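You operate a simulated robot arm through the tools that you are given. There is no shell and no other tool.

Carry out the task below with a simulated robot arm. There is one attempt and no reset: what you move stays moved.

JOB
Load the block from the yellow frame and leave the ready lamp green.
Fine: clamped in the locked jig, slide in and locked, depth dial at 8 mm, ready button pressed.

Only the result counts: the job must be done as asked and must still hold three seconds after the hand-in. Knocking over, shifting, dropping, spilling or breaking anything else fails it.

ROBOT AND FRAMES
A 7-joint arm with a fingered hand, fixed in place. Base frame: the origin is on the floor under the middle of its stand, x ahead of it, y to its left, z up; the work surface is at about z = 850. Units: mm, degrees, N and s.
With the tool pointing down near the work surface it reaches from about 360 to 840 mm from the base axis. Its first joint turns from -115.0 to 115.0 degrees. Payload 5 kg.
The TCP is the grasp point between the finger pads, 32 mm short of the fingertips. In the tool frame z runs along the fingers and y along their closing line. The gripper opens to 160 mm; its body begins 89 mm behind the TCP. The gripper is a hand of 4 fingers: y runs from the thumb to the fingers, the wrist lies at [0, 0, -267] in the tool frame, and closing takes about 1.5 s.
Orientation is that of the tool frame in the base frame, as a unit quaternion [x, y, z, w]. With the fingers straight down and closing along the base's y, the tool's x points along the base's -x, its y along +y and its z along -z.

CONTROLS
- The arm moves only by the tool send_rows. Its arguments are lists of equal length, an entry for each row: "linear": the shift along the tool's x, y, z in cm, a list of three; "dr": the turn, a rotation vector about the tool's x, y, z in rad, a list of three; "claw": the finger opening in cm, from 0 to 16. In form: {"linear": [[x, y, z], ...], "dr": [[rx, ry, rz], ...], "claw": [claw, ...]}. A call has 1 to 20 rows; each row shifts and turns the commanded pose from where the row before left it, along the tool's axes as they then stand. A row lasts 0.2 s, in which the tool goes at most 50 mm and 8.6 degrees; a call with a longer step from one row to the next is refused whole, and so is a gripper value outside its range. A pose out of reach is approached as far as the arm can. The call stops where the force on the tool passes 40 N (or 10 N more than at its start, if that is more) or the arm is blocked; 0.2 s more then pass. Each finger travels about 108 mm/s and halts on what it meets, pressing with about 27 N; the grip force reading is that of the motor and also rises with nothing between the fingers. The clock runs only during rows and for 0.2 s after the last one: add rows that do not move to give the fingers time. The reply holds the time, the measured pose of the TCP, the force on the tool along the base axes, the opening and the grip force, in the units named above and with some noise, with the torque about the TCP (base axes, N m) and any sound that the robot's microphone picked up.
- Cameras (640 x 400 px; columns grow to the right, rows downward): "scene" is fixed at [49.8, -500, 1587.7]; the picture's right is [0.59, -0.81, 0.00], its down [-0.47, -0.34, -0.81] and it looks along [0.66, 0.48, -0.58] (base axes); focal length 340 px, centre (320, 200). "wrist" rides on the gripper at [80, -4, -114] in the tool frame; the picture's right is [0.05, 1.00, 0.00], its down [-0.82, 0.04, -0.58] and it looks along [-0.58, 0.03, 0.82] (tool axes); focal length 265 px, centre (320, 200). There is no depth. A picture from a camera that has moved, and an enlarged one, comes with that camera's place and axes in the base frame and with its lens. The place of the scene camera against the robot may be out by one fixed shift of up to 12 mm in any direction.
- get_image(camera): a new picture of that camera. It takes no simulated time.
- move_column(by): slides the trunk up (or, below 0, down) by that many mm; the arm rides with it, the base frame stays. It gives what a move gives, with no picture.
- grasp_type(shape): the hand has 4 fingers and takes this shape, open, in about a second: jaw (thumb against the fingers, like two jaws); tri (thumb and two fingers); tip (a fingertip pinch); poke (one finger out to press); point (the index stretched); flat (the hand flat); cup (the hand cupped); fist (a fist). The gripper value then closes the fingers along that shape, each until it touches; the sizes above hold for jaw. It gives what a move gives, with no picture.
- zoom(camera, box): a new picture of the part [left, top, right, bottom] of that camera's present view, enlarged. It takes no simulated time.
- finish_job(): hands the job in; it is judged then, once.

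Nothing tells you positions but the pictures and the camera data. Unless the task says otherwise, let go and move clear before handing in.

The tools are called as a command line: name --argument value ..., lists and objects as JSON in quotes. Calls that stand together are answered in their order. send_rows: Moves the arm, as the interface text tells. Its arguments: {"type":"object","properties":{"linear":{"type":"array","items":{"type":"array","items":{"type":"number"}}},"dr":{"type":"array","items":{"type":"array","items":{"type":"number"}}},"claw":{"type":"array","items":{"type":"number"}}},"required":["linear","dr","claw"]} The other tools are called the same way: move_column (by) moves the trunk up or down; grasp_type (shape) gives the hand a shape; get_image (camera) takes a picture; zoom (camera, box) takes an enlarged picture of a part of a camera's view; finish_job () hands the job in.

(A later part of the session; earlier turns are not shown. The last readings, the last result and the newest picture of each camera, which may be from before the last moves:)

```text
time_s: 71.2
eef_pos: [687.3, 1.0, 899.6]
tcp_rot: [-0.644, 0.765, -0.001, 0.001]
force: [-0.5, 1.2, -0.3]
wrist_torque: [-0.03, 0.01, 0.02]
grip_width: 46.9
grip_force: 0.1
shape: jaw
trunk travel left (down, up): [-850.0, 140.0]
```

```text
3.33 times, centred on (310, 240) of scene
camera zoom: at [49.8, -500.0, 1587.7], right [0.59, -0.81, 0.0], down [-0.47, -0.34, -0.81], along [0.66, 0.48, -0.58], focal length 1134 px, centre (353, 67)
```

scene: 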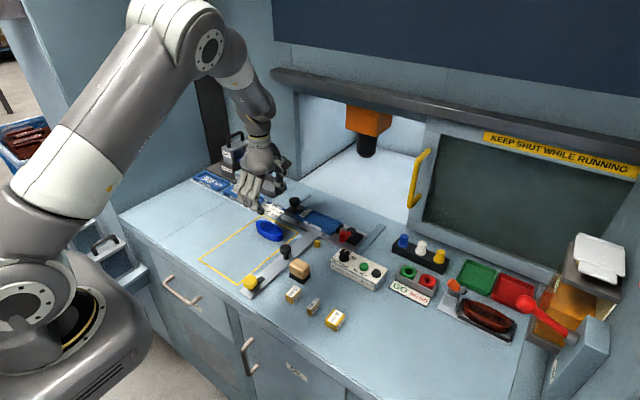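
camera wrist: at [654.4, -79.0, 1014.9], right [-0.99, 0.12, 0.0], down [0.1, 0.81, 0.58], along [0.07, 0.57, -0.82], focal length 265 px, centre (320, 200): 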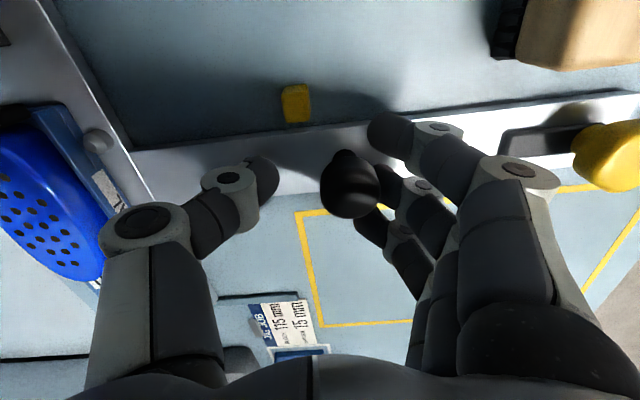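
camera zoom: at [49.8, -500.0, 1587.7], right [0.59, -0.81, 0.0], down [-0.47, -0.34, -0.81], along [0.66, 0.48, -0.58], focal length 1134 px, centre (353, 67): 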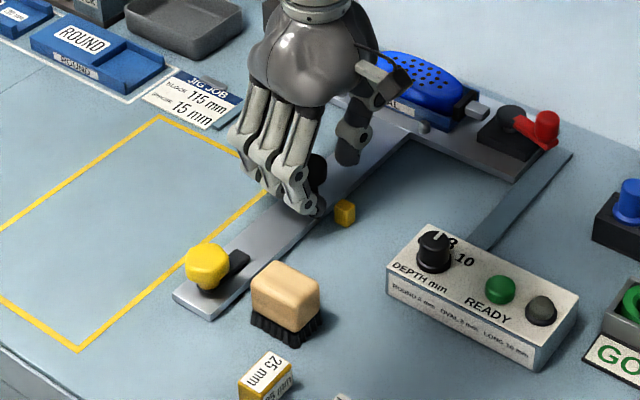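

get_image --camera "wrist"

zoom --camera "scene" --box '[280, 210, 340, 255]'

```text
taken
camera wrist: at [678.0, -78.8, 1014.2], right [-0.99, 0.12, 0.0], down [0.1, 0.81, 0.58], along [0.07, 0.57, -0.82], focal length 265 px, centre (320, 200)
```

wrist: 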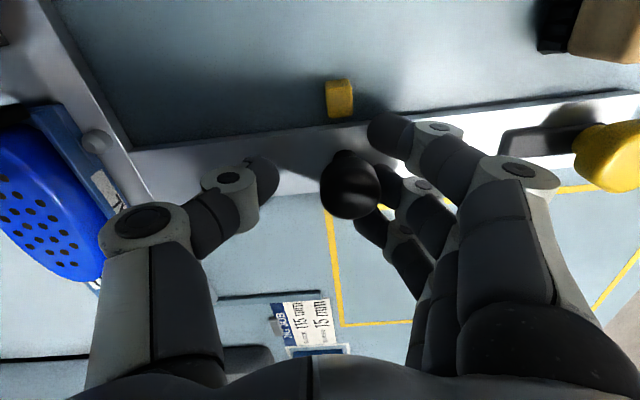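

```text
8.89 times, centred on (310, 232) of scene
camera zoom: at [49.8, -500.0, 1587.7], right [0.59, -0.81, 0.0], down [-0.47, -0.34, -0.81], along [0.66, 0.48, -0.58], focal length 3023 px, centre (409, -89)
```

zoom: 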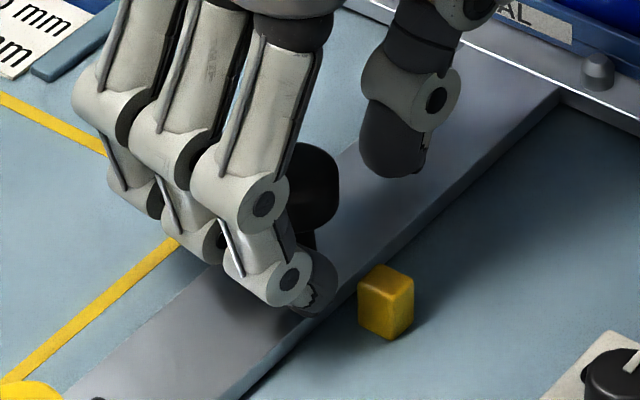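

The index fingertip will pass near the small yellow cube, so I'll raise slightly and shift a little to +y before continuing the push.

send_rows --linear '[[-0.39, 0.07, -0.5], [-0.07, -0.39, 0], [-0.07, -0.39, 0], [-0.07, -0.39, 0], [-0.07, -0.39, 0]]' --dr '[[0, 0, 0], [0, 0, 0], [0, 0, 0], [0, 0, 0], [0, 0, 0]]' --claw '[4.6, 4.6, 4.6, 4.6, 4.6]'

get_image --camera "wrist"

zoom --camera "scene" --box '[220, 180, 400, 300]'

```text
time_s: 72.4
eef_pos: [704.3, 5.1, 906.0]
tcp_rot: [-0.644, 0.765, -0.001, 0.0]
force: [-1.4, -0.3, -2.1]
wrist_torque: [0.02, 0.03, 0.02]
grip_width: 47.0
grip_force: 0.0
shape: jaw
trunk travel left (down, up): [-850.0, 140.0]
```

```text
taken
camera wrist: at [694.5, -74.4, 1019.6], right [-0.99, 0.12, 0.0], down [0.1, 0.81, 0.58], along [0.07, 0.57, -0.82], focal length 265 px, centre (320, 200)
```

wrist: 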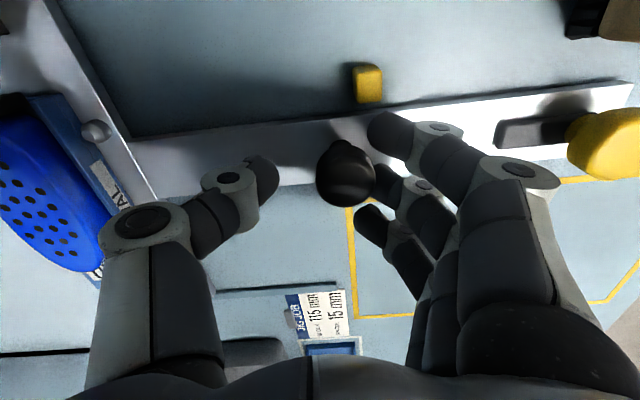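

```text
3.33 times, centred on (310, 240) of scene
camera zoom: at [49.8, -500.0, 1587.7], right [0.59, -0.81, 0.0], down [-0.47, -0.34, -0.81], along [0.66, 0.48, -0.58], focal length 1134 px, centre (353, 67)
```

zoom: 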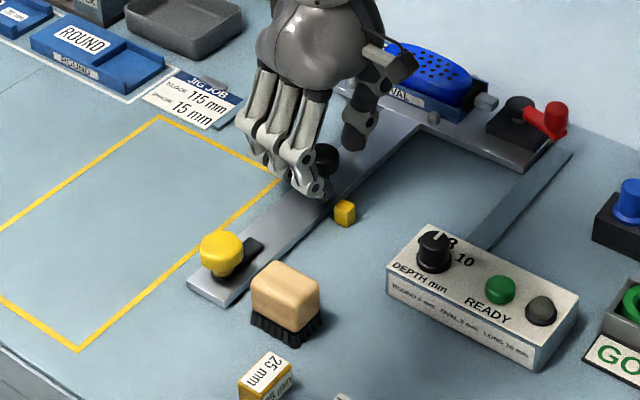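

send_rows --linear '[[-0.07, -0.39, 0], [-0.07, -0.39, 0], [-0.07, -0.39, 0], [-0.07, -0.39, 0], [-0.07, -0.39, 0]]' --dr '[[0, 0, 0], [0, 0, 0], [0, 0, 0], [0, 0, 0], [0, 0, 0]]' --claw '[4.6, 4.6, 4.6, 4.6, 4.6]'

zoom --camera "scene" --box '[220, 180, 400, 300]'

```text
time_s: 73.6
eef_pos: [723.9, 5.1, 905.8]
tcp_rot: [-0.645, 0.764, -0.001, 0.001]
force: [-0.6, 0.9, -0.2]
wrist_torque: [0.0, 0.02, -0.02]
grip_width: 46.9
grip_force: 0.1
shape: jaw
trunk travel left (down, up): [-850.0, 140.0]
```

```text
3.33 times, centred on (310, 240) of scene
camera zoom: at [49.8, -500.0, 1587.7], right [0.59, -0.81, 0.0], down [-0.47, -0.34, -0.81], along [0.66, 0.48, -0.58], focal length 1134 px, centre (353, 67)
```

zoom: 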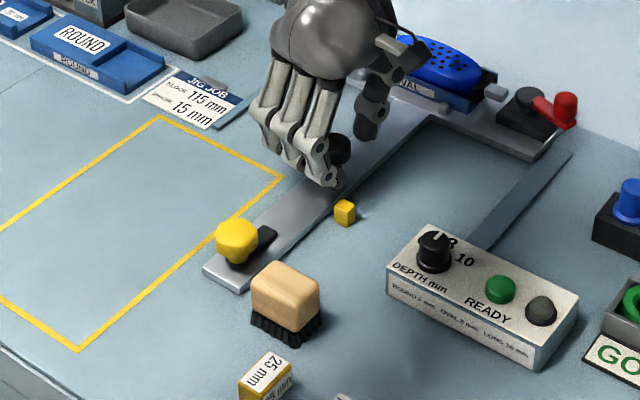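

The slide keeps going freely, about 130 mm so far. It seems meant to go under the spindle, so I'll keep pushing to its stop.

send_rows --linear '[[-0.08, -0.49, 0], [-0.08, -0.49, 0], [-0.08, -0.49, 0], [-0.08, -0.49, 0], [-0.08, -0.49, 0], [-0.08, -0.49, 0]]' --dr '[[0, 0, 0], [0, 0, 0], [0, 0, 0], [0, 0, 0], [0, 0, 0], [0, 0, 0]]' --claw '[4.6, 4.6, 4.6, 4.6, 4.6, 4.6]'

get_image --camera "wrist"

zoom --camera "scene" --box '[220, 160, 420, 300]'

```text
time_s: 75.0
eef_pos: [754.5, 5.2, 905.3]
tcp_rot: [-0.644, 0.765, -0.001, 0.0]
force: [0.3, 1.3, -0.9]
wrist_torque: [0.0, -0.03, -0.03]
grip_width: 46.8
grip_force: 0.1
shape: jaw
trunk travel left (down, up): [-850.0, 140.0]
```

```text
taken
camera wrist: at [744.2, -74.9, 1019.8], right [-0.99, 0.12, 0.0], down [0.1, 0.81, 0.58], along [0.07, 0.57, -0.82], focal length 265 px, centre (320, 200)
```

wrist: 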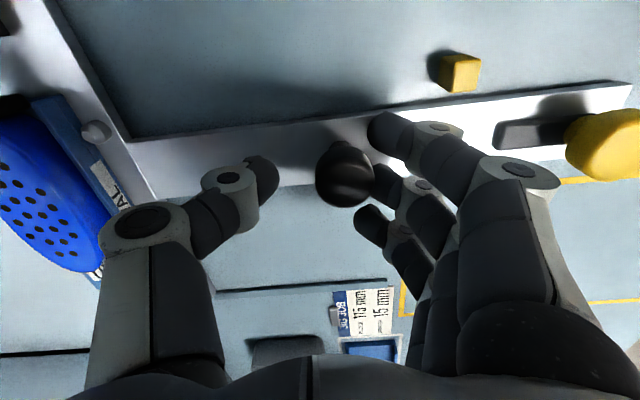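

```text
2.86 times, centred on (320, 230) of scene
camera zoom: at [49.8, -500.0, 1587.7], right [0.59, -0.81, 0.0], down [-0.47, -0.34, -0.81], along [0.66, 0.48, -0.58], focal length 972 px, centre (320, 114)
```

zoom: 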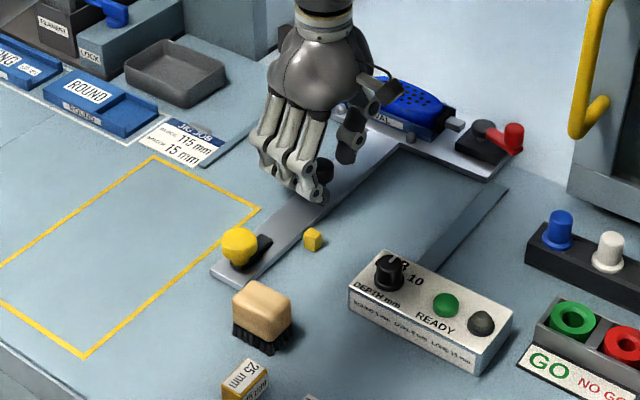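

The yellow knob is approaching the small yellow cube, which looks like the lock's keeper. I'll continue the push.

send_rows --linear '[[-0.08, -0.49, 0], [-0.08, -0.49, 0], [-0.08, -0.49, 0], [-0.08, -0.49, 0], [-0.08, -0.49, 0], [-0.08, -0.49, 0]]' --dr '[[0, 0, 0], [0, 0, 0], [0, 0, 0], [0, 0, 0], [0, 0, 0], [0, 0, 0]]' --claw '[4.6, 4.6, 4.6, 4.6, 4.6, 4.6]'

get_image --camera "wrist"

zoom --camera "scene" --box '[220, 160, 420, 300]'

```text
time_s: 76.4
eef_pos: [783.3, 5.3, 906.0]
tcp_rot: [-0.644, 0.765, 0.0, 0.002]
force: [-1.1, 1.6, -0.9]
wrist_torque: [0.05, -0.03, -0.03]
grip_width: 46.7
grip_force: 0.0
shape: jaw
trunk travel left (down, up): [-850.0, 140.0]
```

```text
taken
camera wrist: at [773.5, -75.0, 1020.2], right [-0.99, 0.12, 0.0], down [0.1, 0.81, 0.58], along [0.07, 0.57, -0.82], focal length 265 px, centre (320, 200)
```

wrist: 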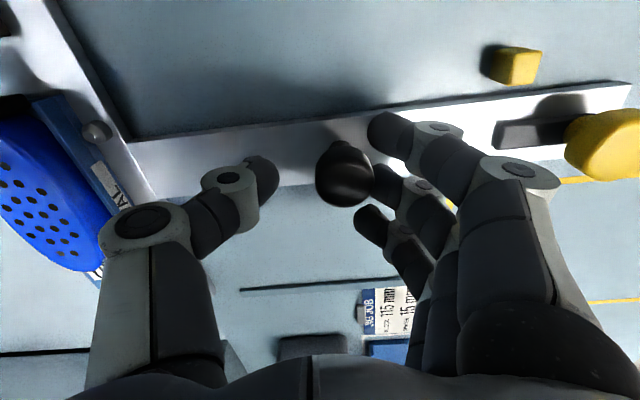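

```text
2.86 times, centred on (320, 230) of scene
camera zoom: at [49.8, -500.0, 1587.7], right [0.59, -0.81, 0.0], down [-0.47, -0.34, -0.81], along [0.66, 0.48, -0.58], focal length 972 px, centre (320, 114)
```

zoom: 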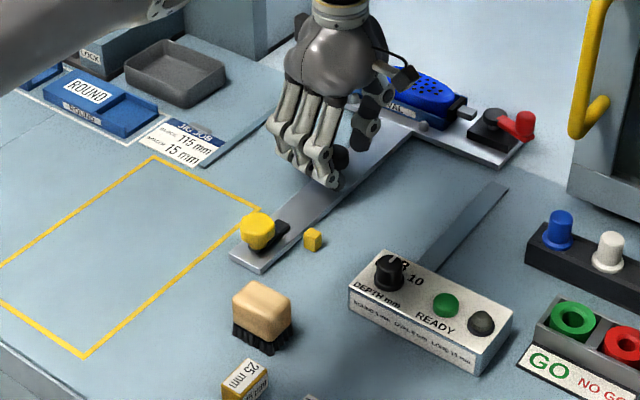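

send_rows --linear '[[-0.08, -0.49, 0], [-0.08, -0.49, 0], [-0.08, -0.49, 0], [-0.08, -0.49, 0]]' --dr '[[0, 0, 0], [0, 0, 0], [0, 0, 0], [0, 0, 0]]' --claw '[4.6, 4.6, 4.6, 4.6]'

zoom --camera "scene" --box '[220, 160, 420, 300]'

```text
time_s: 77.4
eef_pos: [798.7, 4.8, 906.4]
tcp_rot: [-0.642, 0.766, -0.002, 0.002]
force: [-1.6, 1.7, -2.0]
wrist_torque: [0.03, 0.0, -0.06]
grip_width: 46.8
grip_force: 0.0
shape: jaw
out of reach, approached as far as the arm can: row 4
trunk travel left (down, up): [-850.0, 140.0]
```

```text
2.86 times, centred on (320, 230) of scene
camera zoom: at [49.8, -500.0, 1587.7], right [0.59, -0.81, 0.0], down [-0.47, -0.34, -0.81], along [0.66, 0.48, -0.58], focal length 972 px, centre (320, 114)
```

zoom: 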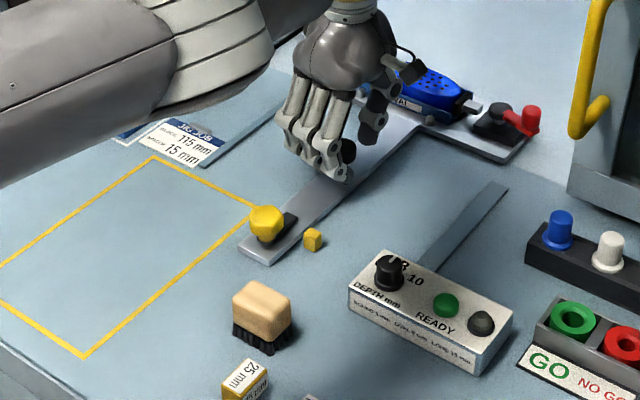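

The arm is at its reach limit here with about 218 mm of travel done. Rather than stretch, I'll let go of the handle and push from the nearer yellow knob, now around (645, 0).

send_rows --linear '[[0.05, 0.3, 0], [0.17, 0.98, -0.5], [0.17, 0.98, -2.5], [0.3, 2.0, -3], [0.5, 3.0, -3], [0.6, 3.5, 0], [0.6, 3.5, 0], [0.3, 2.0, 0]]' --dr '[[0, 0, 0], [0, 0, 0], [0, 0, 0], [0, 0, 0], [0, 0, 0], [0, 0, 0], [0, 0, 0], [0, 0, 0]]' --claw '[6.6, 8.6, 8.6, 8.6, 8.6, 8, 8, 8]'

get_image --camera "wrist"

zoom --camera "scene" --box '[240, 140, 440, 280]'

```text
time_s: 79.2
eef_pos: [633.8, 4.4, 997.4]
tcp_rot: [-0.643, 0.765, -0.001, 0.0]
force: [-0.5, 0.2, 0.2]
wrist_torque: [0.02, -0.01, 0.02]
grip_width: 80.7
grip_force: 0.0
shape: jaw
trunk travel left (down, up): [-850.0, 140.0]
```

```text
taken
camera wrist: at [624.3, -75.1, 1111.2], right [-0.99, 0.12, 0.0], down [0.1, 0.81, 0.58], along [0.07, 0.57, -0.82], focal length 265 px, centre (320, 200)
```

wrist: 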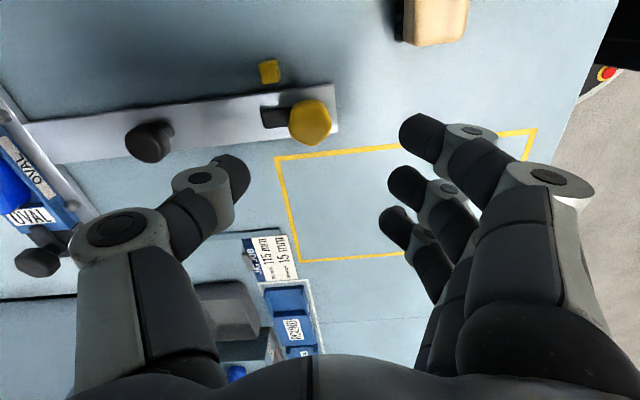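

```text
2.86 times, centred on (340, 210) of scene
camera zoom: at [49.8, -500.0, 1587.7], right [0.59, -0.81, 0.0], down [-0.47, -0.34, -0.81], along [0.66, 0.48, -0.58], focal length 972 px, centre (263, 171)
```

zoom: 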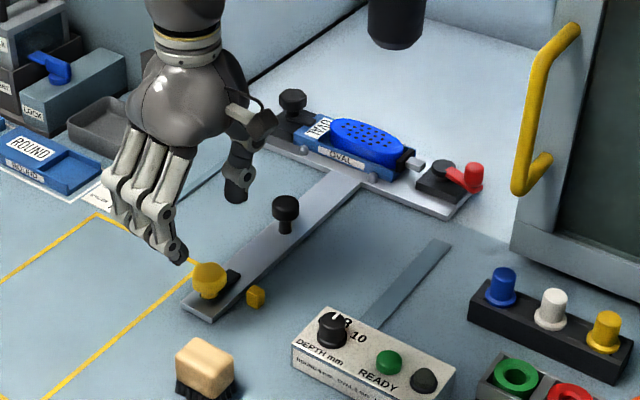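

send_rows --linear '[[-0.14, -0.79, 1.5], [0, 0, 2.5], [0, 0, 2.5], [0, 0, 2.5]]' --dr '[[0, 0, 0], [0, 0, 0], [0, 0, 0], [0, 0, 0]]' --claw '[8, 8, 8, 8]'

get_image --camera "wrist"

zoom --camera "scene" --box '[260, 180, 360, 260]'

```text
time_s: 80.2
eef_pos: [640.9, 5.1, 907.0]
tcp_rot: [-0.644, 0.765, 0.0, 0.0]
force: [-0.4, 0.0, -0.2]
wrist_torque: [-0.04, 0.02, -0.02]
grip_width: 80.9
grip_force: 0.1
shape: jaw
trunk travel left (down, up): [-850.0, 140.0]
```

```text
taken
camera wrist: at [631.5, -75.5, 1021.1], right [-0.99, 0.12, 0.0], down [0.1, 0.81, 0.58], along [0.07, 0.57, -0.82], focal length 265 px, centre (320, 200)
```

wrist: 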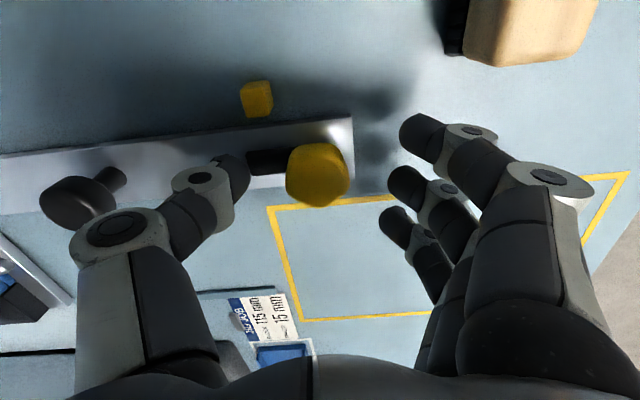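

```text
5.00 times, centred on (310, 220) of scene
camera zoom: at [49.8, -500.0, 1587.7], right [0.59, -0.81, 0.0], down [-0.47, -0.34, -0.81], along [0.66, 0.48, -0.58], focal length 1700 px, centre (370, 100)
```

zoom: 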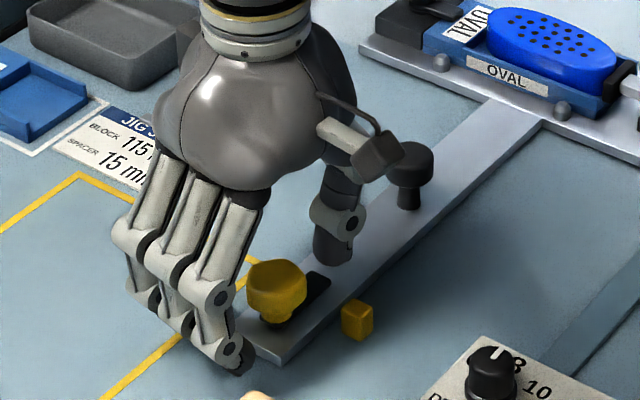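

send_rows --linear '[[0, 0, 0.4], [0, 0, 0], [-0.07, -0.39, 0], [-0.07, -0.39, 0], [-0.07, -0.39, 0], [-0.07, -0.39, 0], [-0.07, -0.39, 0]]' --dr '[[0, 0, 0], [0, 0, 0], [0, 0, 0], [0, 0, 0], [0, 0, 0], [0, 0, 0], [0, 0, 0]]' --claw '[6, 5.2, 5.2, 5.2, 5.2, 5.2, 5.2]'

get_image --camera "wrist"

zoom --camera "scene" --box '[260, 180, 360, 260]'

```text
time_s: 81.8
eef_pos: [663.1, 4.2, 902.6]
tcp_rot: [-0.644, 0.765, -0.002, 0.0]
force: [-0.2, -0.2, 0.6]
wrist_torque: [0.0, 0.01, 0.03]
grip_width: 52.9
grip_force: 0.1
shape: jaw
trunk travel left (down, up): [-850.0, 140.0]
```

```text
taken
camera wrist: at [652.2, -75.4, 1017.1], right [-0.99, 0.12, 0.0], down [0.1, 0.81, 0.58], along [0.07, 0.57, -0.82], focal length 265 px, centre (320, 200)
```

wrist: 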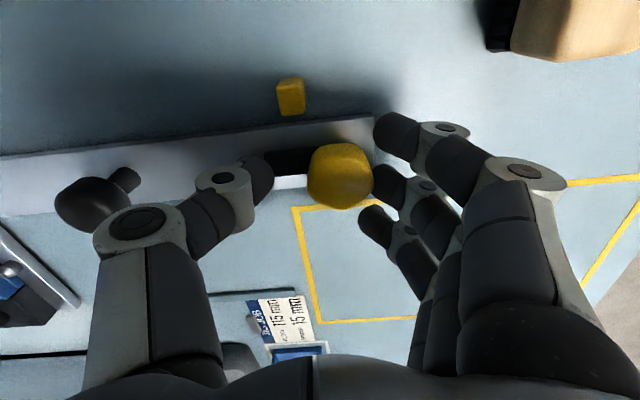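

```text
5.00 times, centred on (310, 220) of scene
camera zoom: at [49.8, -500.0, 1587.7], right [0.59, -0.81, 0.0], down [-0.47, -0.34, -0.81], along [0.66, 0.48, -0.58], focal length 1700 px, centre (370, 100)
```

zoom: 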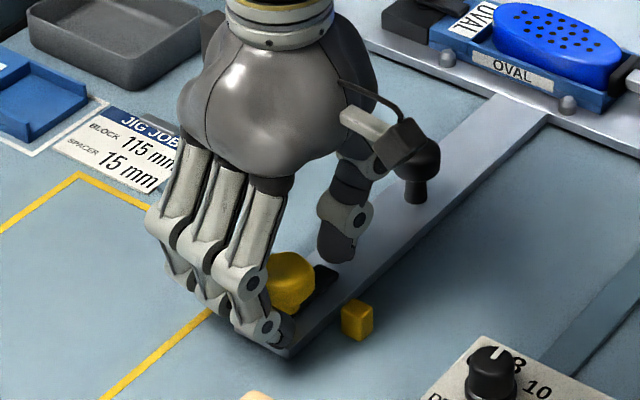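

To keep the index finger clear of the cube, I'll shift 7 mm to +y and rise 3 mm, then continue.

send_rows --linear '[[-0.69, 0.25, -0.35], [-0.07, -0.39, 0], [-0.07, -0.39, 0], [-0.07, -0.39, 0], [-0.07, -0.39, 0], [-0.07, -0.39, 0]]' --dr '[[0, 0, 0], [0, 0, 0], [0, 0, 0], [0, 0, 0], [0, 0, 0], [0, 0, 0]]' --claw '[5.2, 5.2, 5.2, 5.2, 5.2, 5.2]'

get_image --camera "wrist"

zoom --camera "scene" --box '[260, 140, 400, 260]'

```text
time_s: 83.2
eef_pos: [680.1, 12.3, 905.1]
tcp_rot: [-0.644, 0.765, 0.0, 0.0]
force: [-1.0, -1.1, -0.3]
wrist_torque: [-0.01, 0.05, 0.06]
grip_width: 52.7
grip_force: 0.1
shape: jaw
trunk travel left (down, up): [-850.0, 140.0]
```

```text
taken
camera wrist: at [670.6, -67.0, 1020.0], right [-0.99, 0.12, 0.0], down [0.1, 0.81, 0.58], along [0.07, 0.57, -0.82], focal length 265 px, centre (320, 200)
```

wrist: 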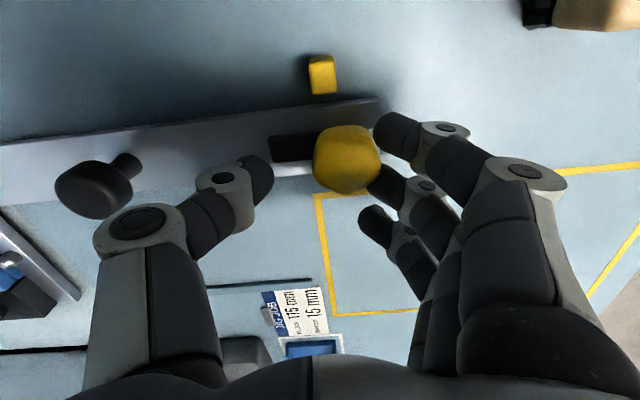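

```text
3.33 times, centred on (330, 200) of scene
camera zoom: at [49.8, -500.0, 1587.7], right [0.59, -0.81, 0.0], down [-0.47, -0.34, -0.81], along [0.66, 0.48, -0.58], focal length 1134 px, centre (287, 200)
```

zoom: 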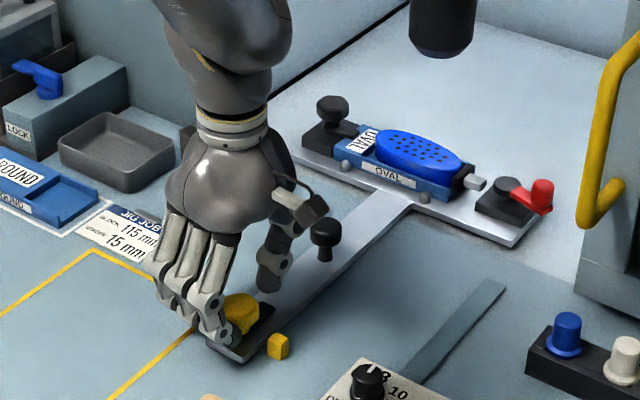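

send_rows --linear '[[-0.07, -0.39, 0], [-0.07, -0.39, 0], [-0.07, -0.39, 0], [-0.07, -0.39, 0], [-0.07, -0.39, 0], [-0.07, -0.39, 0]]' --dr '[[0, 0, 0], [0, 0, 0], [0, 0, 0], [0, 0, 0], [0, 0, 0], [0, 0, 0]]' --claw '[5.2, 5.2, 5.2, 5.2, 5.2, 5.2]'

get_image --camera "wrist"

zoom --camera "scene" --box '[260, 140, 400, 260]'

```text
time_s: 84.6
eef_pos: [702.7, 12.7, 906.2]
tcp_rot: [-0.644, 0.765, -0.001, 0.0]
force: [-0.4, -0.9, 0.3]
wrist_torque: [0.01, 0.03, 0.0]
grip_width: 52.7
grip_force: 0.0
shape: jaw
trunk travel left (down, up): [-850.0, 140.0]
```

```text
taken
camera wrist: at [693.5, -66.9, 1019.9], right [-0.99, 0.12, 0.0], down [0.1, 0.81, 0.58], along [0.07, 0.57, -0.82], focal length 265 px, centre (320, 200)
```

wrist: 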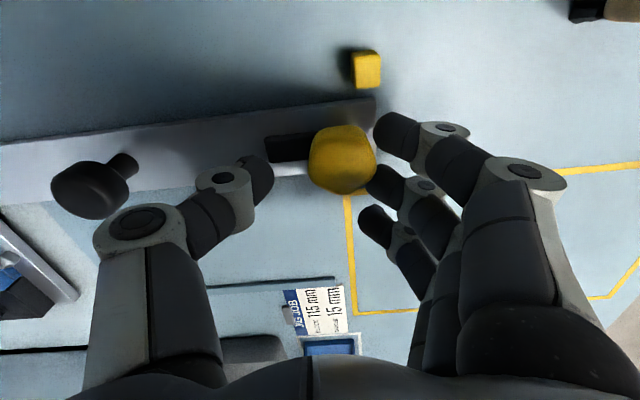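

```text
3.33 times, centred on (330, 200) of scene
camera zoom: at [49.8, -500.0, 1587.7], right [0.59, -0.81, 0.0], down [-0.47, -0.34, -0.81], along [0.66, 0.48, -0.58], focal length 1134 px, centre (287, 200)
```

zoom: 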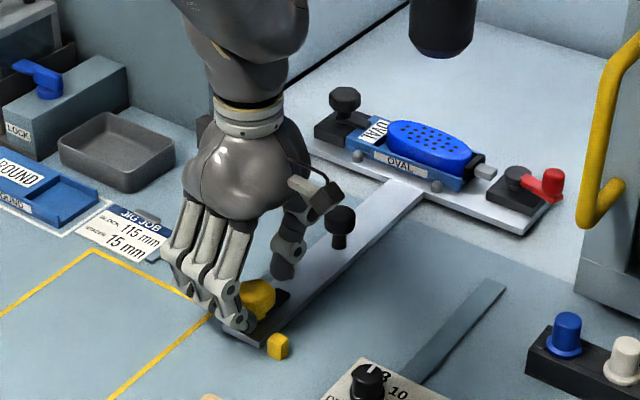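

The yellow knob is now just past the cube's x. I'll keep pushing to find the end stop.

send_rows --linear '[[-0.05, -0.29, 0], [-0.05, -0.29, 0], [-0.05, -0.29, 0], [-0.05, -0.29, 0]]' --dr '[[0, 0, 0], [0, 0, 0], [0, 0, 0], [0, 0, 0]]' --claw '[5.2, 5.2, 5.2, 5.2]'

get_image --camera "wrist"

zoom --camera "scene" --box '[260, 140, 400, 260]'

```text
time_s: 85.6
eef_pos: [713.3, 13.5, 906.6]
tcp_rot: [-0.643, 0.766, -0.001, 0.0]
force: [-10.1, -1.9, 2.8]
wrist_torque: [-0.04, 0.38, -0.08]
grip_width: 56.6
grip_force: 0.1
shape: jaw
trunk travel left (down, up): [-850.0, 140.0]
```

```text
taken
camera wrist: at [704.0, -66.9, 1020.3], right [-0.99, 0.12, 0.0], down [0.1, 0.81, 0.58], along [0.07, 0.57, -0.82], focal length 265 px, centre (320, 200)
```

wrist: 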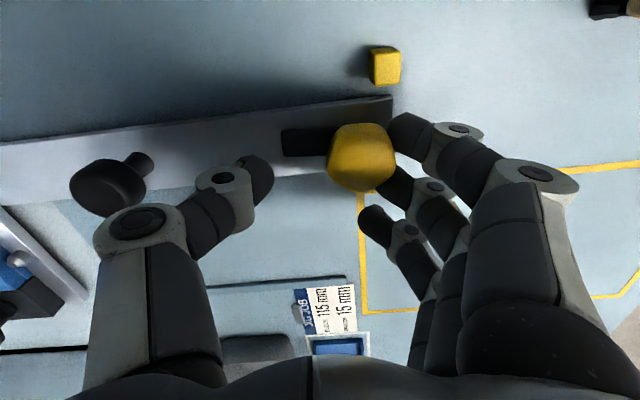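

```text
3.33 times, centred on (330, 200) of scene
camera zoom: at [49.8, -500.0, 1587.7], right [0.59, -0.81, 0.0], down [-0.47, -0.34, -0.81], along [0.66, 0.48, -0.58], focal length 1134 px, centre (287, 200)
```

zoom: 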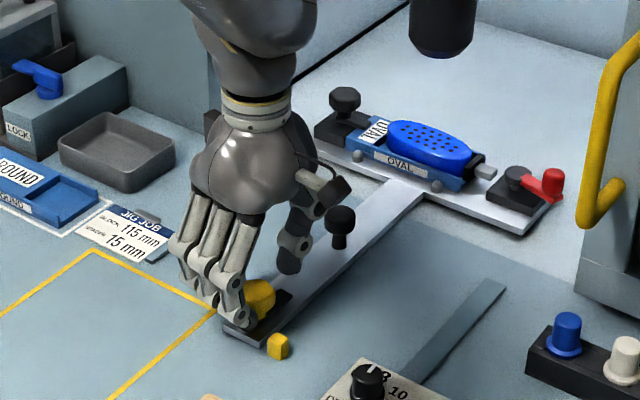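

Resistance of about 10 N shows the slide is fully in. Now I'll centre over the yellow knob at about (692, 0) and grip it, to swing its bar 90° clockwise behind the keeper cube.

send_rows --linear '[[0, 0.2, 0], [0, 0, 0], [0.82, 0.82, 0], [0.82, 0.83, 0], [0, 0, 0]]' --dr '[[0, 0, 0], [0, 0, 0], [0, 0, 0], [0, 0, 0], [0, 0, 0]]' --claw '[7, 8.5, 8.5, 8.5, 8.5]'

get_image --camera "wrist"

zoom --camera "wrist" --box '[240, 60, 420, 220]'

zoom --camera "scene" --box '[270, 180, 350, 250]'

```text
time_s: 86.8
eef_pos: [695.2, -2.0, 906.0]
tcp_rot: [-0.644, 0.765, -0.001, 0.0]
force: [-0.8, 0.5, 0.8]
wrist_torque: [0.01, -0.01, -0.01]
grip_width: 84.1
grip_force: 0.1
shape: jaw
trunk travel left (down, up): [-850.0, 140.0]
```

```text
taken
camera wrist: at [685.1, -80.5, 1020.1], right [-0.99, 0.12, 0.0], down [0.1, 0.81, 0.58], along [0.07, 0.57, -0.82], focal length 265 px, centre (320, 200)
```

wrist: 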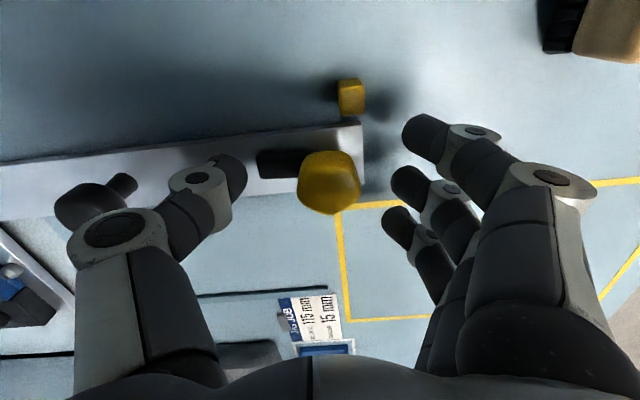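

```text
2.50 times, centred on (330, 140) of wrist
camera zoom: at [685.1, -80.5, 1020.1], right [-0.99, 0.12, 0.0], down [0.1, 0.81, 0.58], along [0.07, 0.57, -0.82], focal length 664 px, centre (295, 350)
```

zoom: 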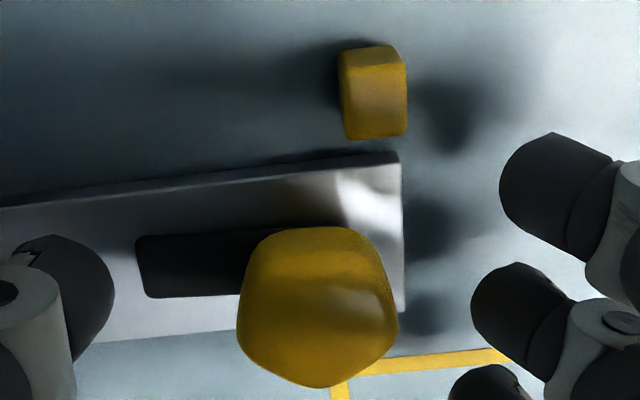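

```text
5.71 times, centred on (310, 215) of scene
camera zoom: at [49.8, -500.0, 1587.7], right [0.59, -0.81, 0.0], down [-0.47, -0.34, -0.81], along [0.66, 0.48, -0.58], focal length 1943 px, centre (377, 114)
```

zoom: 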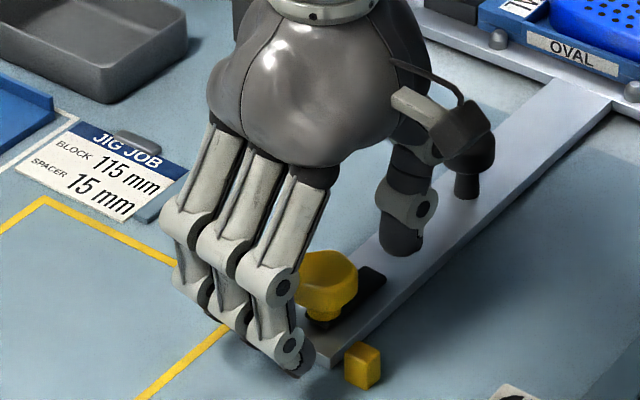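

send_rows --linear '[[-0.11, 0.53, 0.3], [0, 0, 0], [0, 0, 0], [0, 0, 0], [0, 0, 0], [0, 0, 0], [0, 0, 0]]' --dr '[[0, 0, 0], [0, 0, 0], [0, 0, 0], [0, 0, 0], [0, 0, 0], [0, 0, 0], [0, 0, 0]]' --claw '[8, 6, 4, 3, 2, 2, 2]'

get_image --camera "wrist"

zoom --camera "scene" --box '[270, 180, 350, 250]'

```text
time_s: 88.4
eef_pos: [687.8, 0.8, 902.8]
tcp_rot: [-0.644, 0.765, 0.0, 0.0]
force: [-6.2, -1.6, -1.8]
wrist_torque: [-0.01, 0.44, -0.33]
grip_width: 17.9
grip_force: 27.1
shape: jaw
trunk travel left (down, up): [-850.0, 140.0]
```

```text
taken
camera wrist: at [678.5, -79.4, 1016.9], right [-0.99, 0.12, 0.0], down [0.1, 0.81, 0.58], along [0.07, 0.57, -0.82], focal length 265 px, centre (320, 200)
```

wrist: 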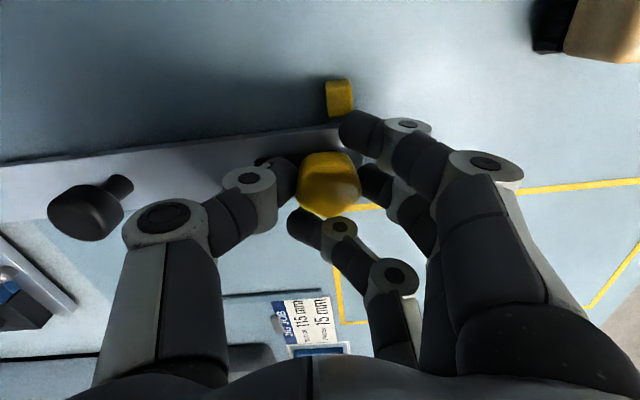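

```text
5.71 times, centred on (310, 215) of scene
camera zoom: at [49.8, -500.0, 1587.7], right [0.59, -0.81, 0.0], down [-0.47, -0.34, -0.81], along [0.66, 0.48, -0.58], focal length 1943 px, centre (377, 114)
```

zoom: 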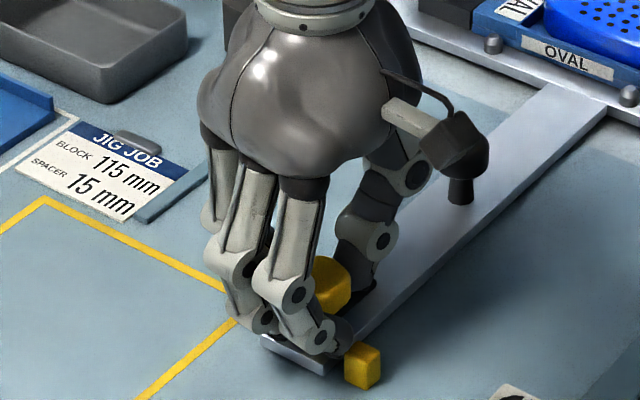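

The knob is gripped. I'll turn it clockwise in steps, watching force.

send_rows --linear '[[0, 0, 0], [0, 0, 0], [0, 0, 0]]' --dr '[[0, 0, 0.1], [0, 0, 0.13], [0, 0, 0.13]]' --claw '[2, 2, 2]'

get_image --camera "wrist"

zoom --camera "scene" --box '[270, 180, 350, 250]'

```text
time_s: 89.2
eef_pos: [690.6, -1.5, 903.6]
tcp_rot: [-0.496, 0.868, -0.001, 0.002]
force: [4.3, -7.9, -3.7]
wrist_torque: [-0.09, -0.01, 0.03]
grip_width: 16.1
grip_force: 27.1
shape: jaw
trunk travel left (down, up): [-850.0, 140.0]
```

```text
taken
camera wrist: at [653.1, -72.4, 1016.7], right [-0.89, 0.46, 0.0], down [0.38, 0.72, 0.58], along [0.27, 0.51, -0.82], focal length 265 px, centre (320, 200)
```

wrist: 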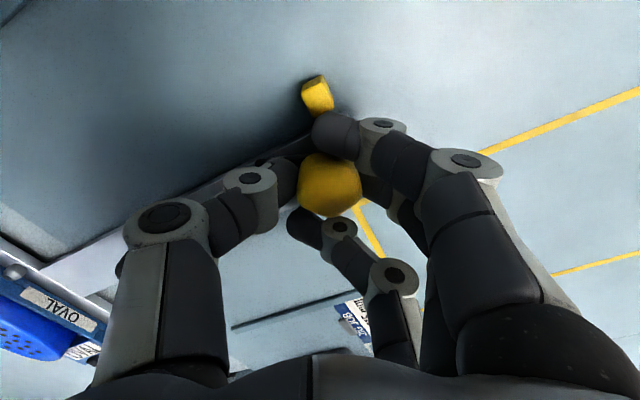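

```text
5.71 times, centred on (310, 215) of scene
camera zoom: at [49.8, -500.0, 1587.7], right [0.59, -0.81, 0.0], down [-0.47, -0.34, -0.81], along [0.66, 0.48, -0.58], focal length 1943 px, centre (377, 114)
```

zoom: 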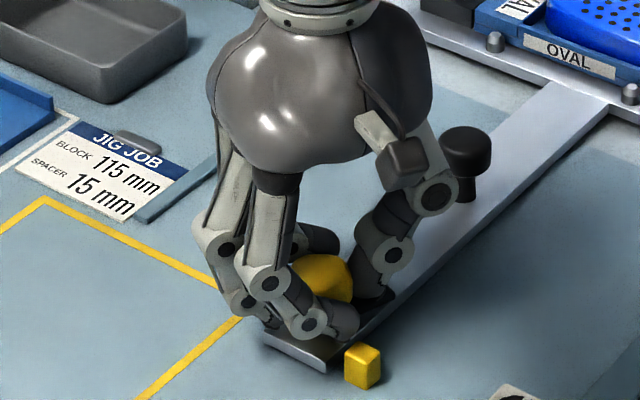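

send_rows --linear '[[0, 0, 0], [0, 0, 0], [0, 0, 0], [0, 0, 0]]' --dr '[[0, 0, 0.14], [0, 0, 0.14], [0, 0, 0.14], [0, 0, 0]]' --claw '[2, 2, 2, 2]'

get_image --camera "wrist"

zoom --camera "scene" --box '[270, 180, 350, 250]'

```text
time_s: 90.2
eef_pos: [688.5, -0.9, 902.5]
tcp_rot: [-0.304, 0.953, 0.0, 0.0]
force: [2.3, -16.9, -3.6]
wrist_torque: [-0.3, -0.04, 0.06]
grip_width: 16.9
grip_force: 26.8
shape: jaw
trunk travel left (down, up): [-850.0, 140.0]
```

```text
taken
camera wrist: at [625.9, -51.3, 1016.8], right [-0.62, 0.78, 0.0], down [0.64, 0.51, 0.58], along [0.45, 0.36, -0.82], focal length 265 px, centre (320, 200)
```

wrist: 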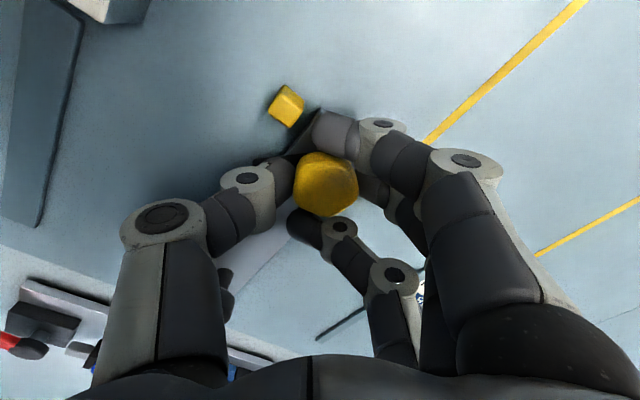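

```text
5.71 times, centred on (310, 215) of scene
camera zoom: at [49.8, -500.0, 1587.7], right [0.59, -0.81, 0.0], down [-0.47, -0.34, -0.81], along [0.66, 0.48, -0.58], focal length 1943 px, centre (377, 114)
```

zoom: 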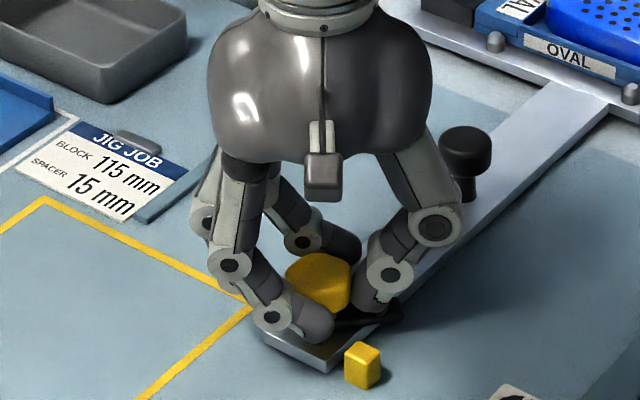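

send_rows --linear '[[0.09, -0.12, 0], [0, 0, 0], [0, 0, 0], [0, 0, 0]]' --dr '[[0, 0, 0.1], [0, 0, 0.14], [0, 0, 0.14], [0, 0, 0]]' --claw '[2, 2, 2, 2]'

get_image --camera "wrist"

zoom --camera "scene" --box '[270, 180, 350, 250]'

```text
time_s: 91.2
eef_pos: [689.6, -2.3, 901.5]
tcp_rot: [-0.119, 0.993, 0.0, 0.001]
force: [3.7, -14.9, 0.9]
wrist_torque: [-0.29, -0.1, 0.01]
grip_width: 17.2
grip_force: 27.4
shape: jaw
trunk travel left (down, up): [-850.0, 140.0]
```

```text
taken
camera wrist: at [612.4, -25.0, 1016.5], right [-0.29, 0.96, 0.0], down [0.78, 0.23, 0.58], along [0.55, 0.17, -0.82], focal length 265 px, centre (320, 200)
```

wrist: 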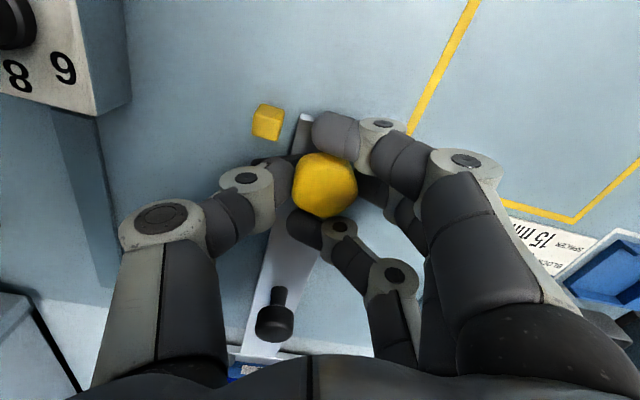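

```text
5.71 times, centred on (310, 215) of scene
camera zoom: at [49.8, -500.0, 1587.7], right [0.59, -0.81, 0.0], down [-0.47, -0.34, -0.81], along [0.66, 0.48, -0.58], focal length 1943 px, centre (377, 114)
```

zoom: 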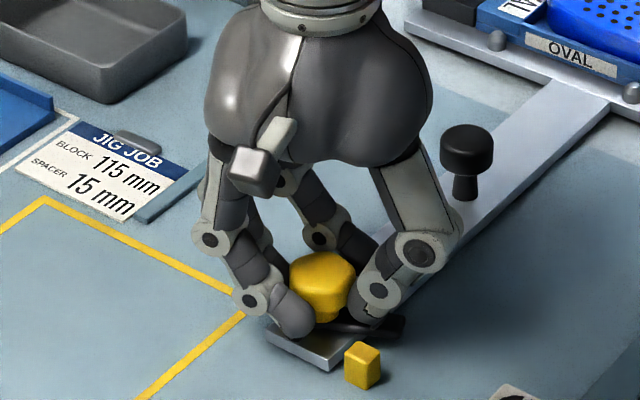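

send_rows --linear '[[0.02, -0.1, 0], [0, 0, 0], [0, 0, 0], [0, 0, 0]]' --dr '[[0, 0, 0.12], [0, 0, 0.12], [0, 0, 0.12], [0, 0, 0]]' --claw '[2, 2, 2, 2]'

get_image --camera "wrist"

zoom --camera "scene" --box '[270, 180, 350, 250]'

```text
time_s: 92.2
eef_pos: [690.0, -2.3, 902.1]
tcp_rot: [0.06, 0.998, -0.001, 0.002]
force: [9.2, -13.2, -0.6]
wrist_torque: [-0.41, -0.39, 0.79]
grip_width: 16.9
grip_force: 26.8
shape: jaw
trunk travel left (down, up): [-850.0, 140.0]
```

```text
taken
camera wrist: at [609.8, 2.7, 1016.4], right [0.07, 1.0, 0.0], down [0.81, -0.06, 0.58], along [0.58, -0.04, -0.81], focal length 265 px, centre (320, 200)
```

wrist: 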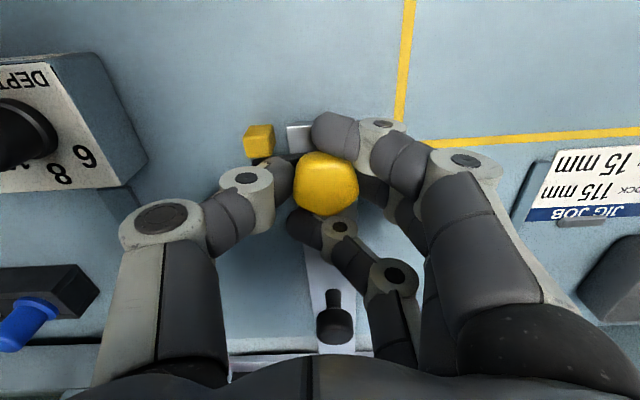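

```text
5.71 times, centred on (310, 215) of scene
camera zoom: at [49.8, -500.0, 1587.7], right [0.59, -0.81, 0.0], down [-0.47, -0.34, -0.81], along [0.66, 0.48, -0.58], focal length 1943 px, centre (377, 114)
```

zoom: 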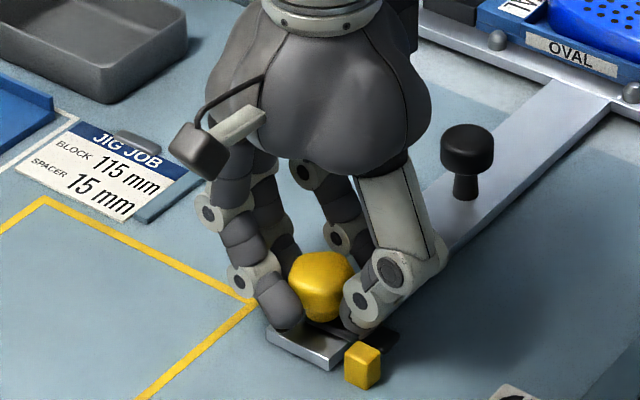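

The bar now lies behind the cube and torque has risen, so it's at its end. I'll release and rise to inspect.

send_rows --linear '[[0, 0, 0], [0, 0, 0], [0, 0, 0], [0, 0, -2], [0, 0, -3], [0, 0, -4], [0, 0, -3]]' --dr '[[0, 0, -0.02], [0, 0, 0], [0, 0, 0], [0, 0, 0], [0, 0, 0], [0, 0, 0], [0, 0, 0]]' --claw '[3, 5, 7, 8, 8, 8, 8]'

get_image --camera "wrist"

zoom --camera "wrist" --box '[220, 40, 420, 200]'

zoom --camera "scene" --box '[280, 120, 440, 260]'

```text
time_s: 93.8
eef_pos: [688.9, -1.0, 1023.4]
tcp_rot: [0.05, 0.999, 0.0, 0.001]
force: [0.6, 0.1, -0.5]
wrist_torque: [0.02, -0.01, -0.04]
grip_width: 79.1
grip_force: 0.1
shape: jaw
trunk travel left (down, up): [-850.0, 140.0]
```

```text
taken
camera wrist: at [608.4, 2.8, 1137.7], right [0.05, 1.0, 0.0], down [0.81, -0.04, 0.58], along [0.58, -0.03, -0.82], focal length 265 px, centre (320, 200)
```

wrist: 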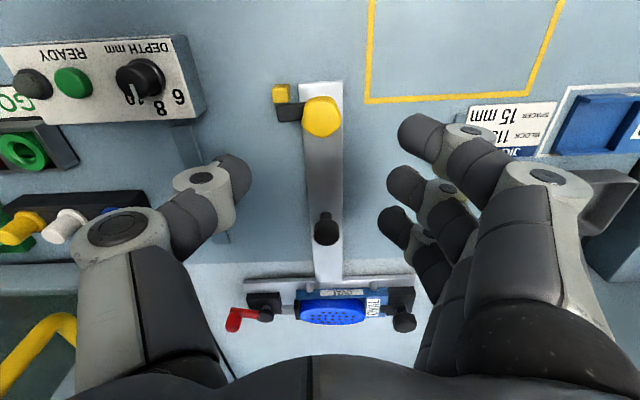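

```text
2.50 times, centred on (320, 120) of wrist
camera zoom: at [608.4, 2.8, 1137.7], right [0.05, 1.0, 0.0], down [0.81, -0.04, 0.58], along [0.58, -0.03, -0.82], focal length 664 px, centre (320, 400)
```

zoom: 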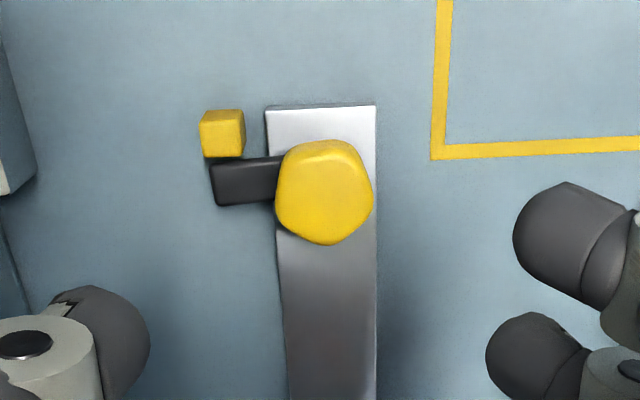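

```text
2.86 times, centred on (360, 190) of scene
camera zoom: at [49.8, -500.0, 1587.7], right [0.59, -0.81, 0.0], down [-0.47, -0.34, -0.81], along [0.66, 0.48, -0.58], focal length 972 px, centre (206, 229)
```

zoom: 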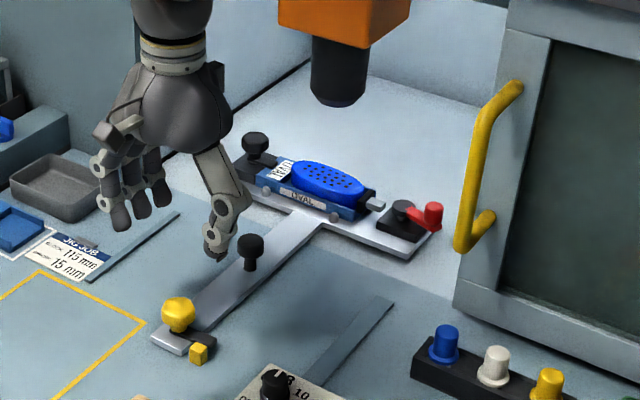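

The slide is in, with its bar locked behind the cube, and the block is still clamped. Now I'll check the dial and locate the ready button.

zoom --camera "wrist" --box '[0, 30, 220, 140]'

zoom --camera "scene" --box '[320, 230, 400, 300]'

zoom --camera "scene" --box '[330, 150, 400, 215]'

```text
2.91 times, centred on (110, 85) of wrist
camera zoom: at [608.4, 2.8, 1137.7], right [0.05, 1.0, 0.0], down [0.81, -0.04, 0.58], along [0.58, -0.03, -0.82], focal length 772 px, centre (931, 534)
```

zoom: 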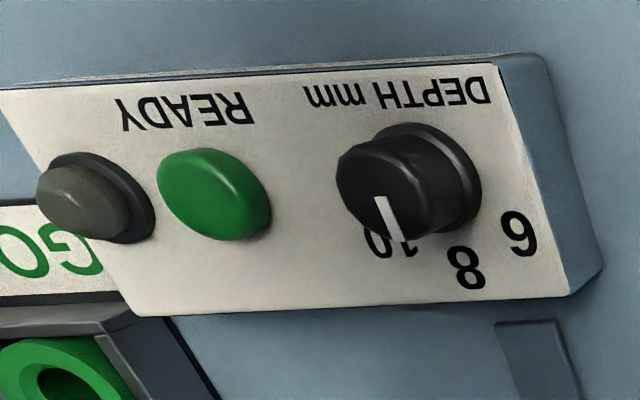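

```text
5.71 times, centred on (360, 265) of scene
camera zoom: at [49.8, -500.0, 1587.7], right [0.59, -0.81, 0.0], down [-0.47, -0.34, -0.81], along [0.66, 0.48, -0.58], focal length 1943 px, centre (91, -171)
```

zoom: 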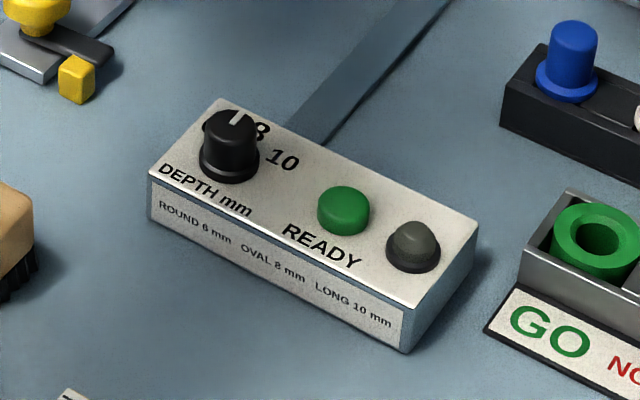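

```text
6.15 times, centred on (365, 182) of scene
camera zoom: at [49.8, -500.0, 1587.7], right [0.59, -0.81, 0.0], down [-0.47, -0.34, -0.81], along [0.66, 0.48, -0.58], focal length 2093 px, centre (43, 308)
```

zoom: 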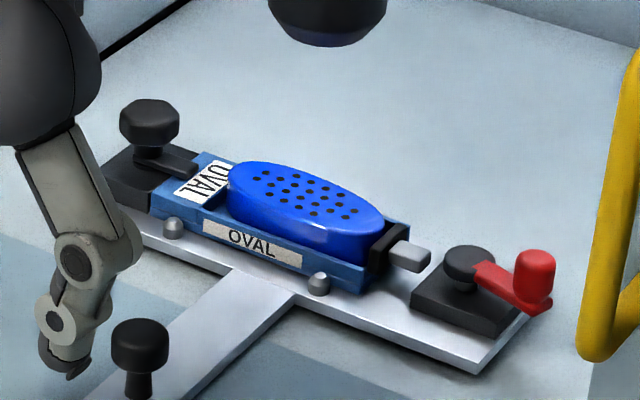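

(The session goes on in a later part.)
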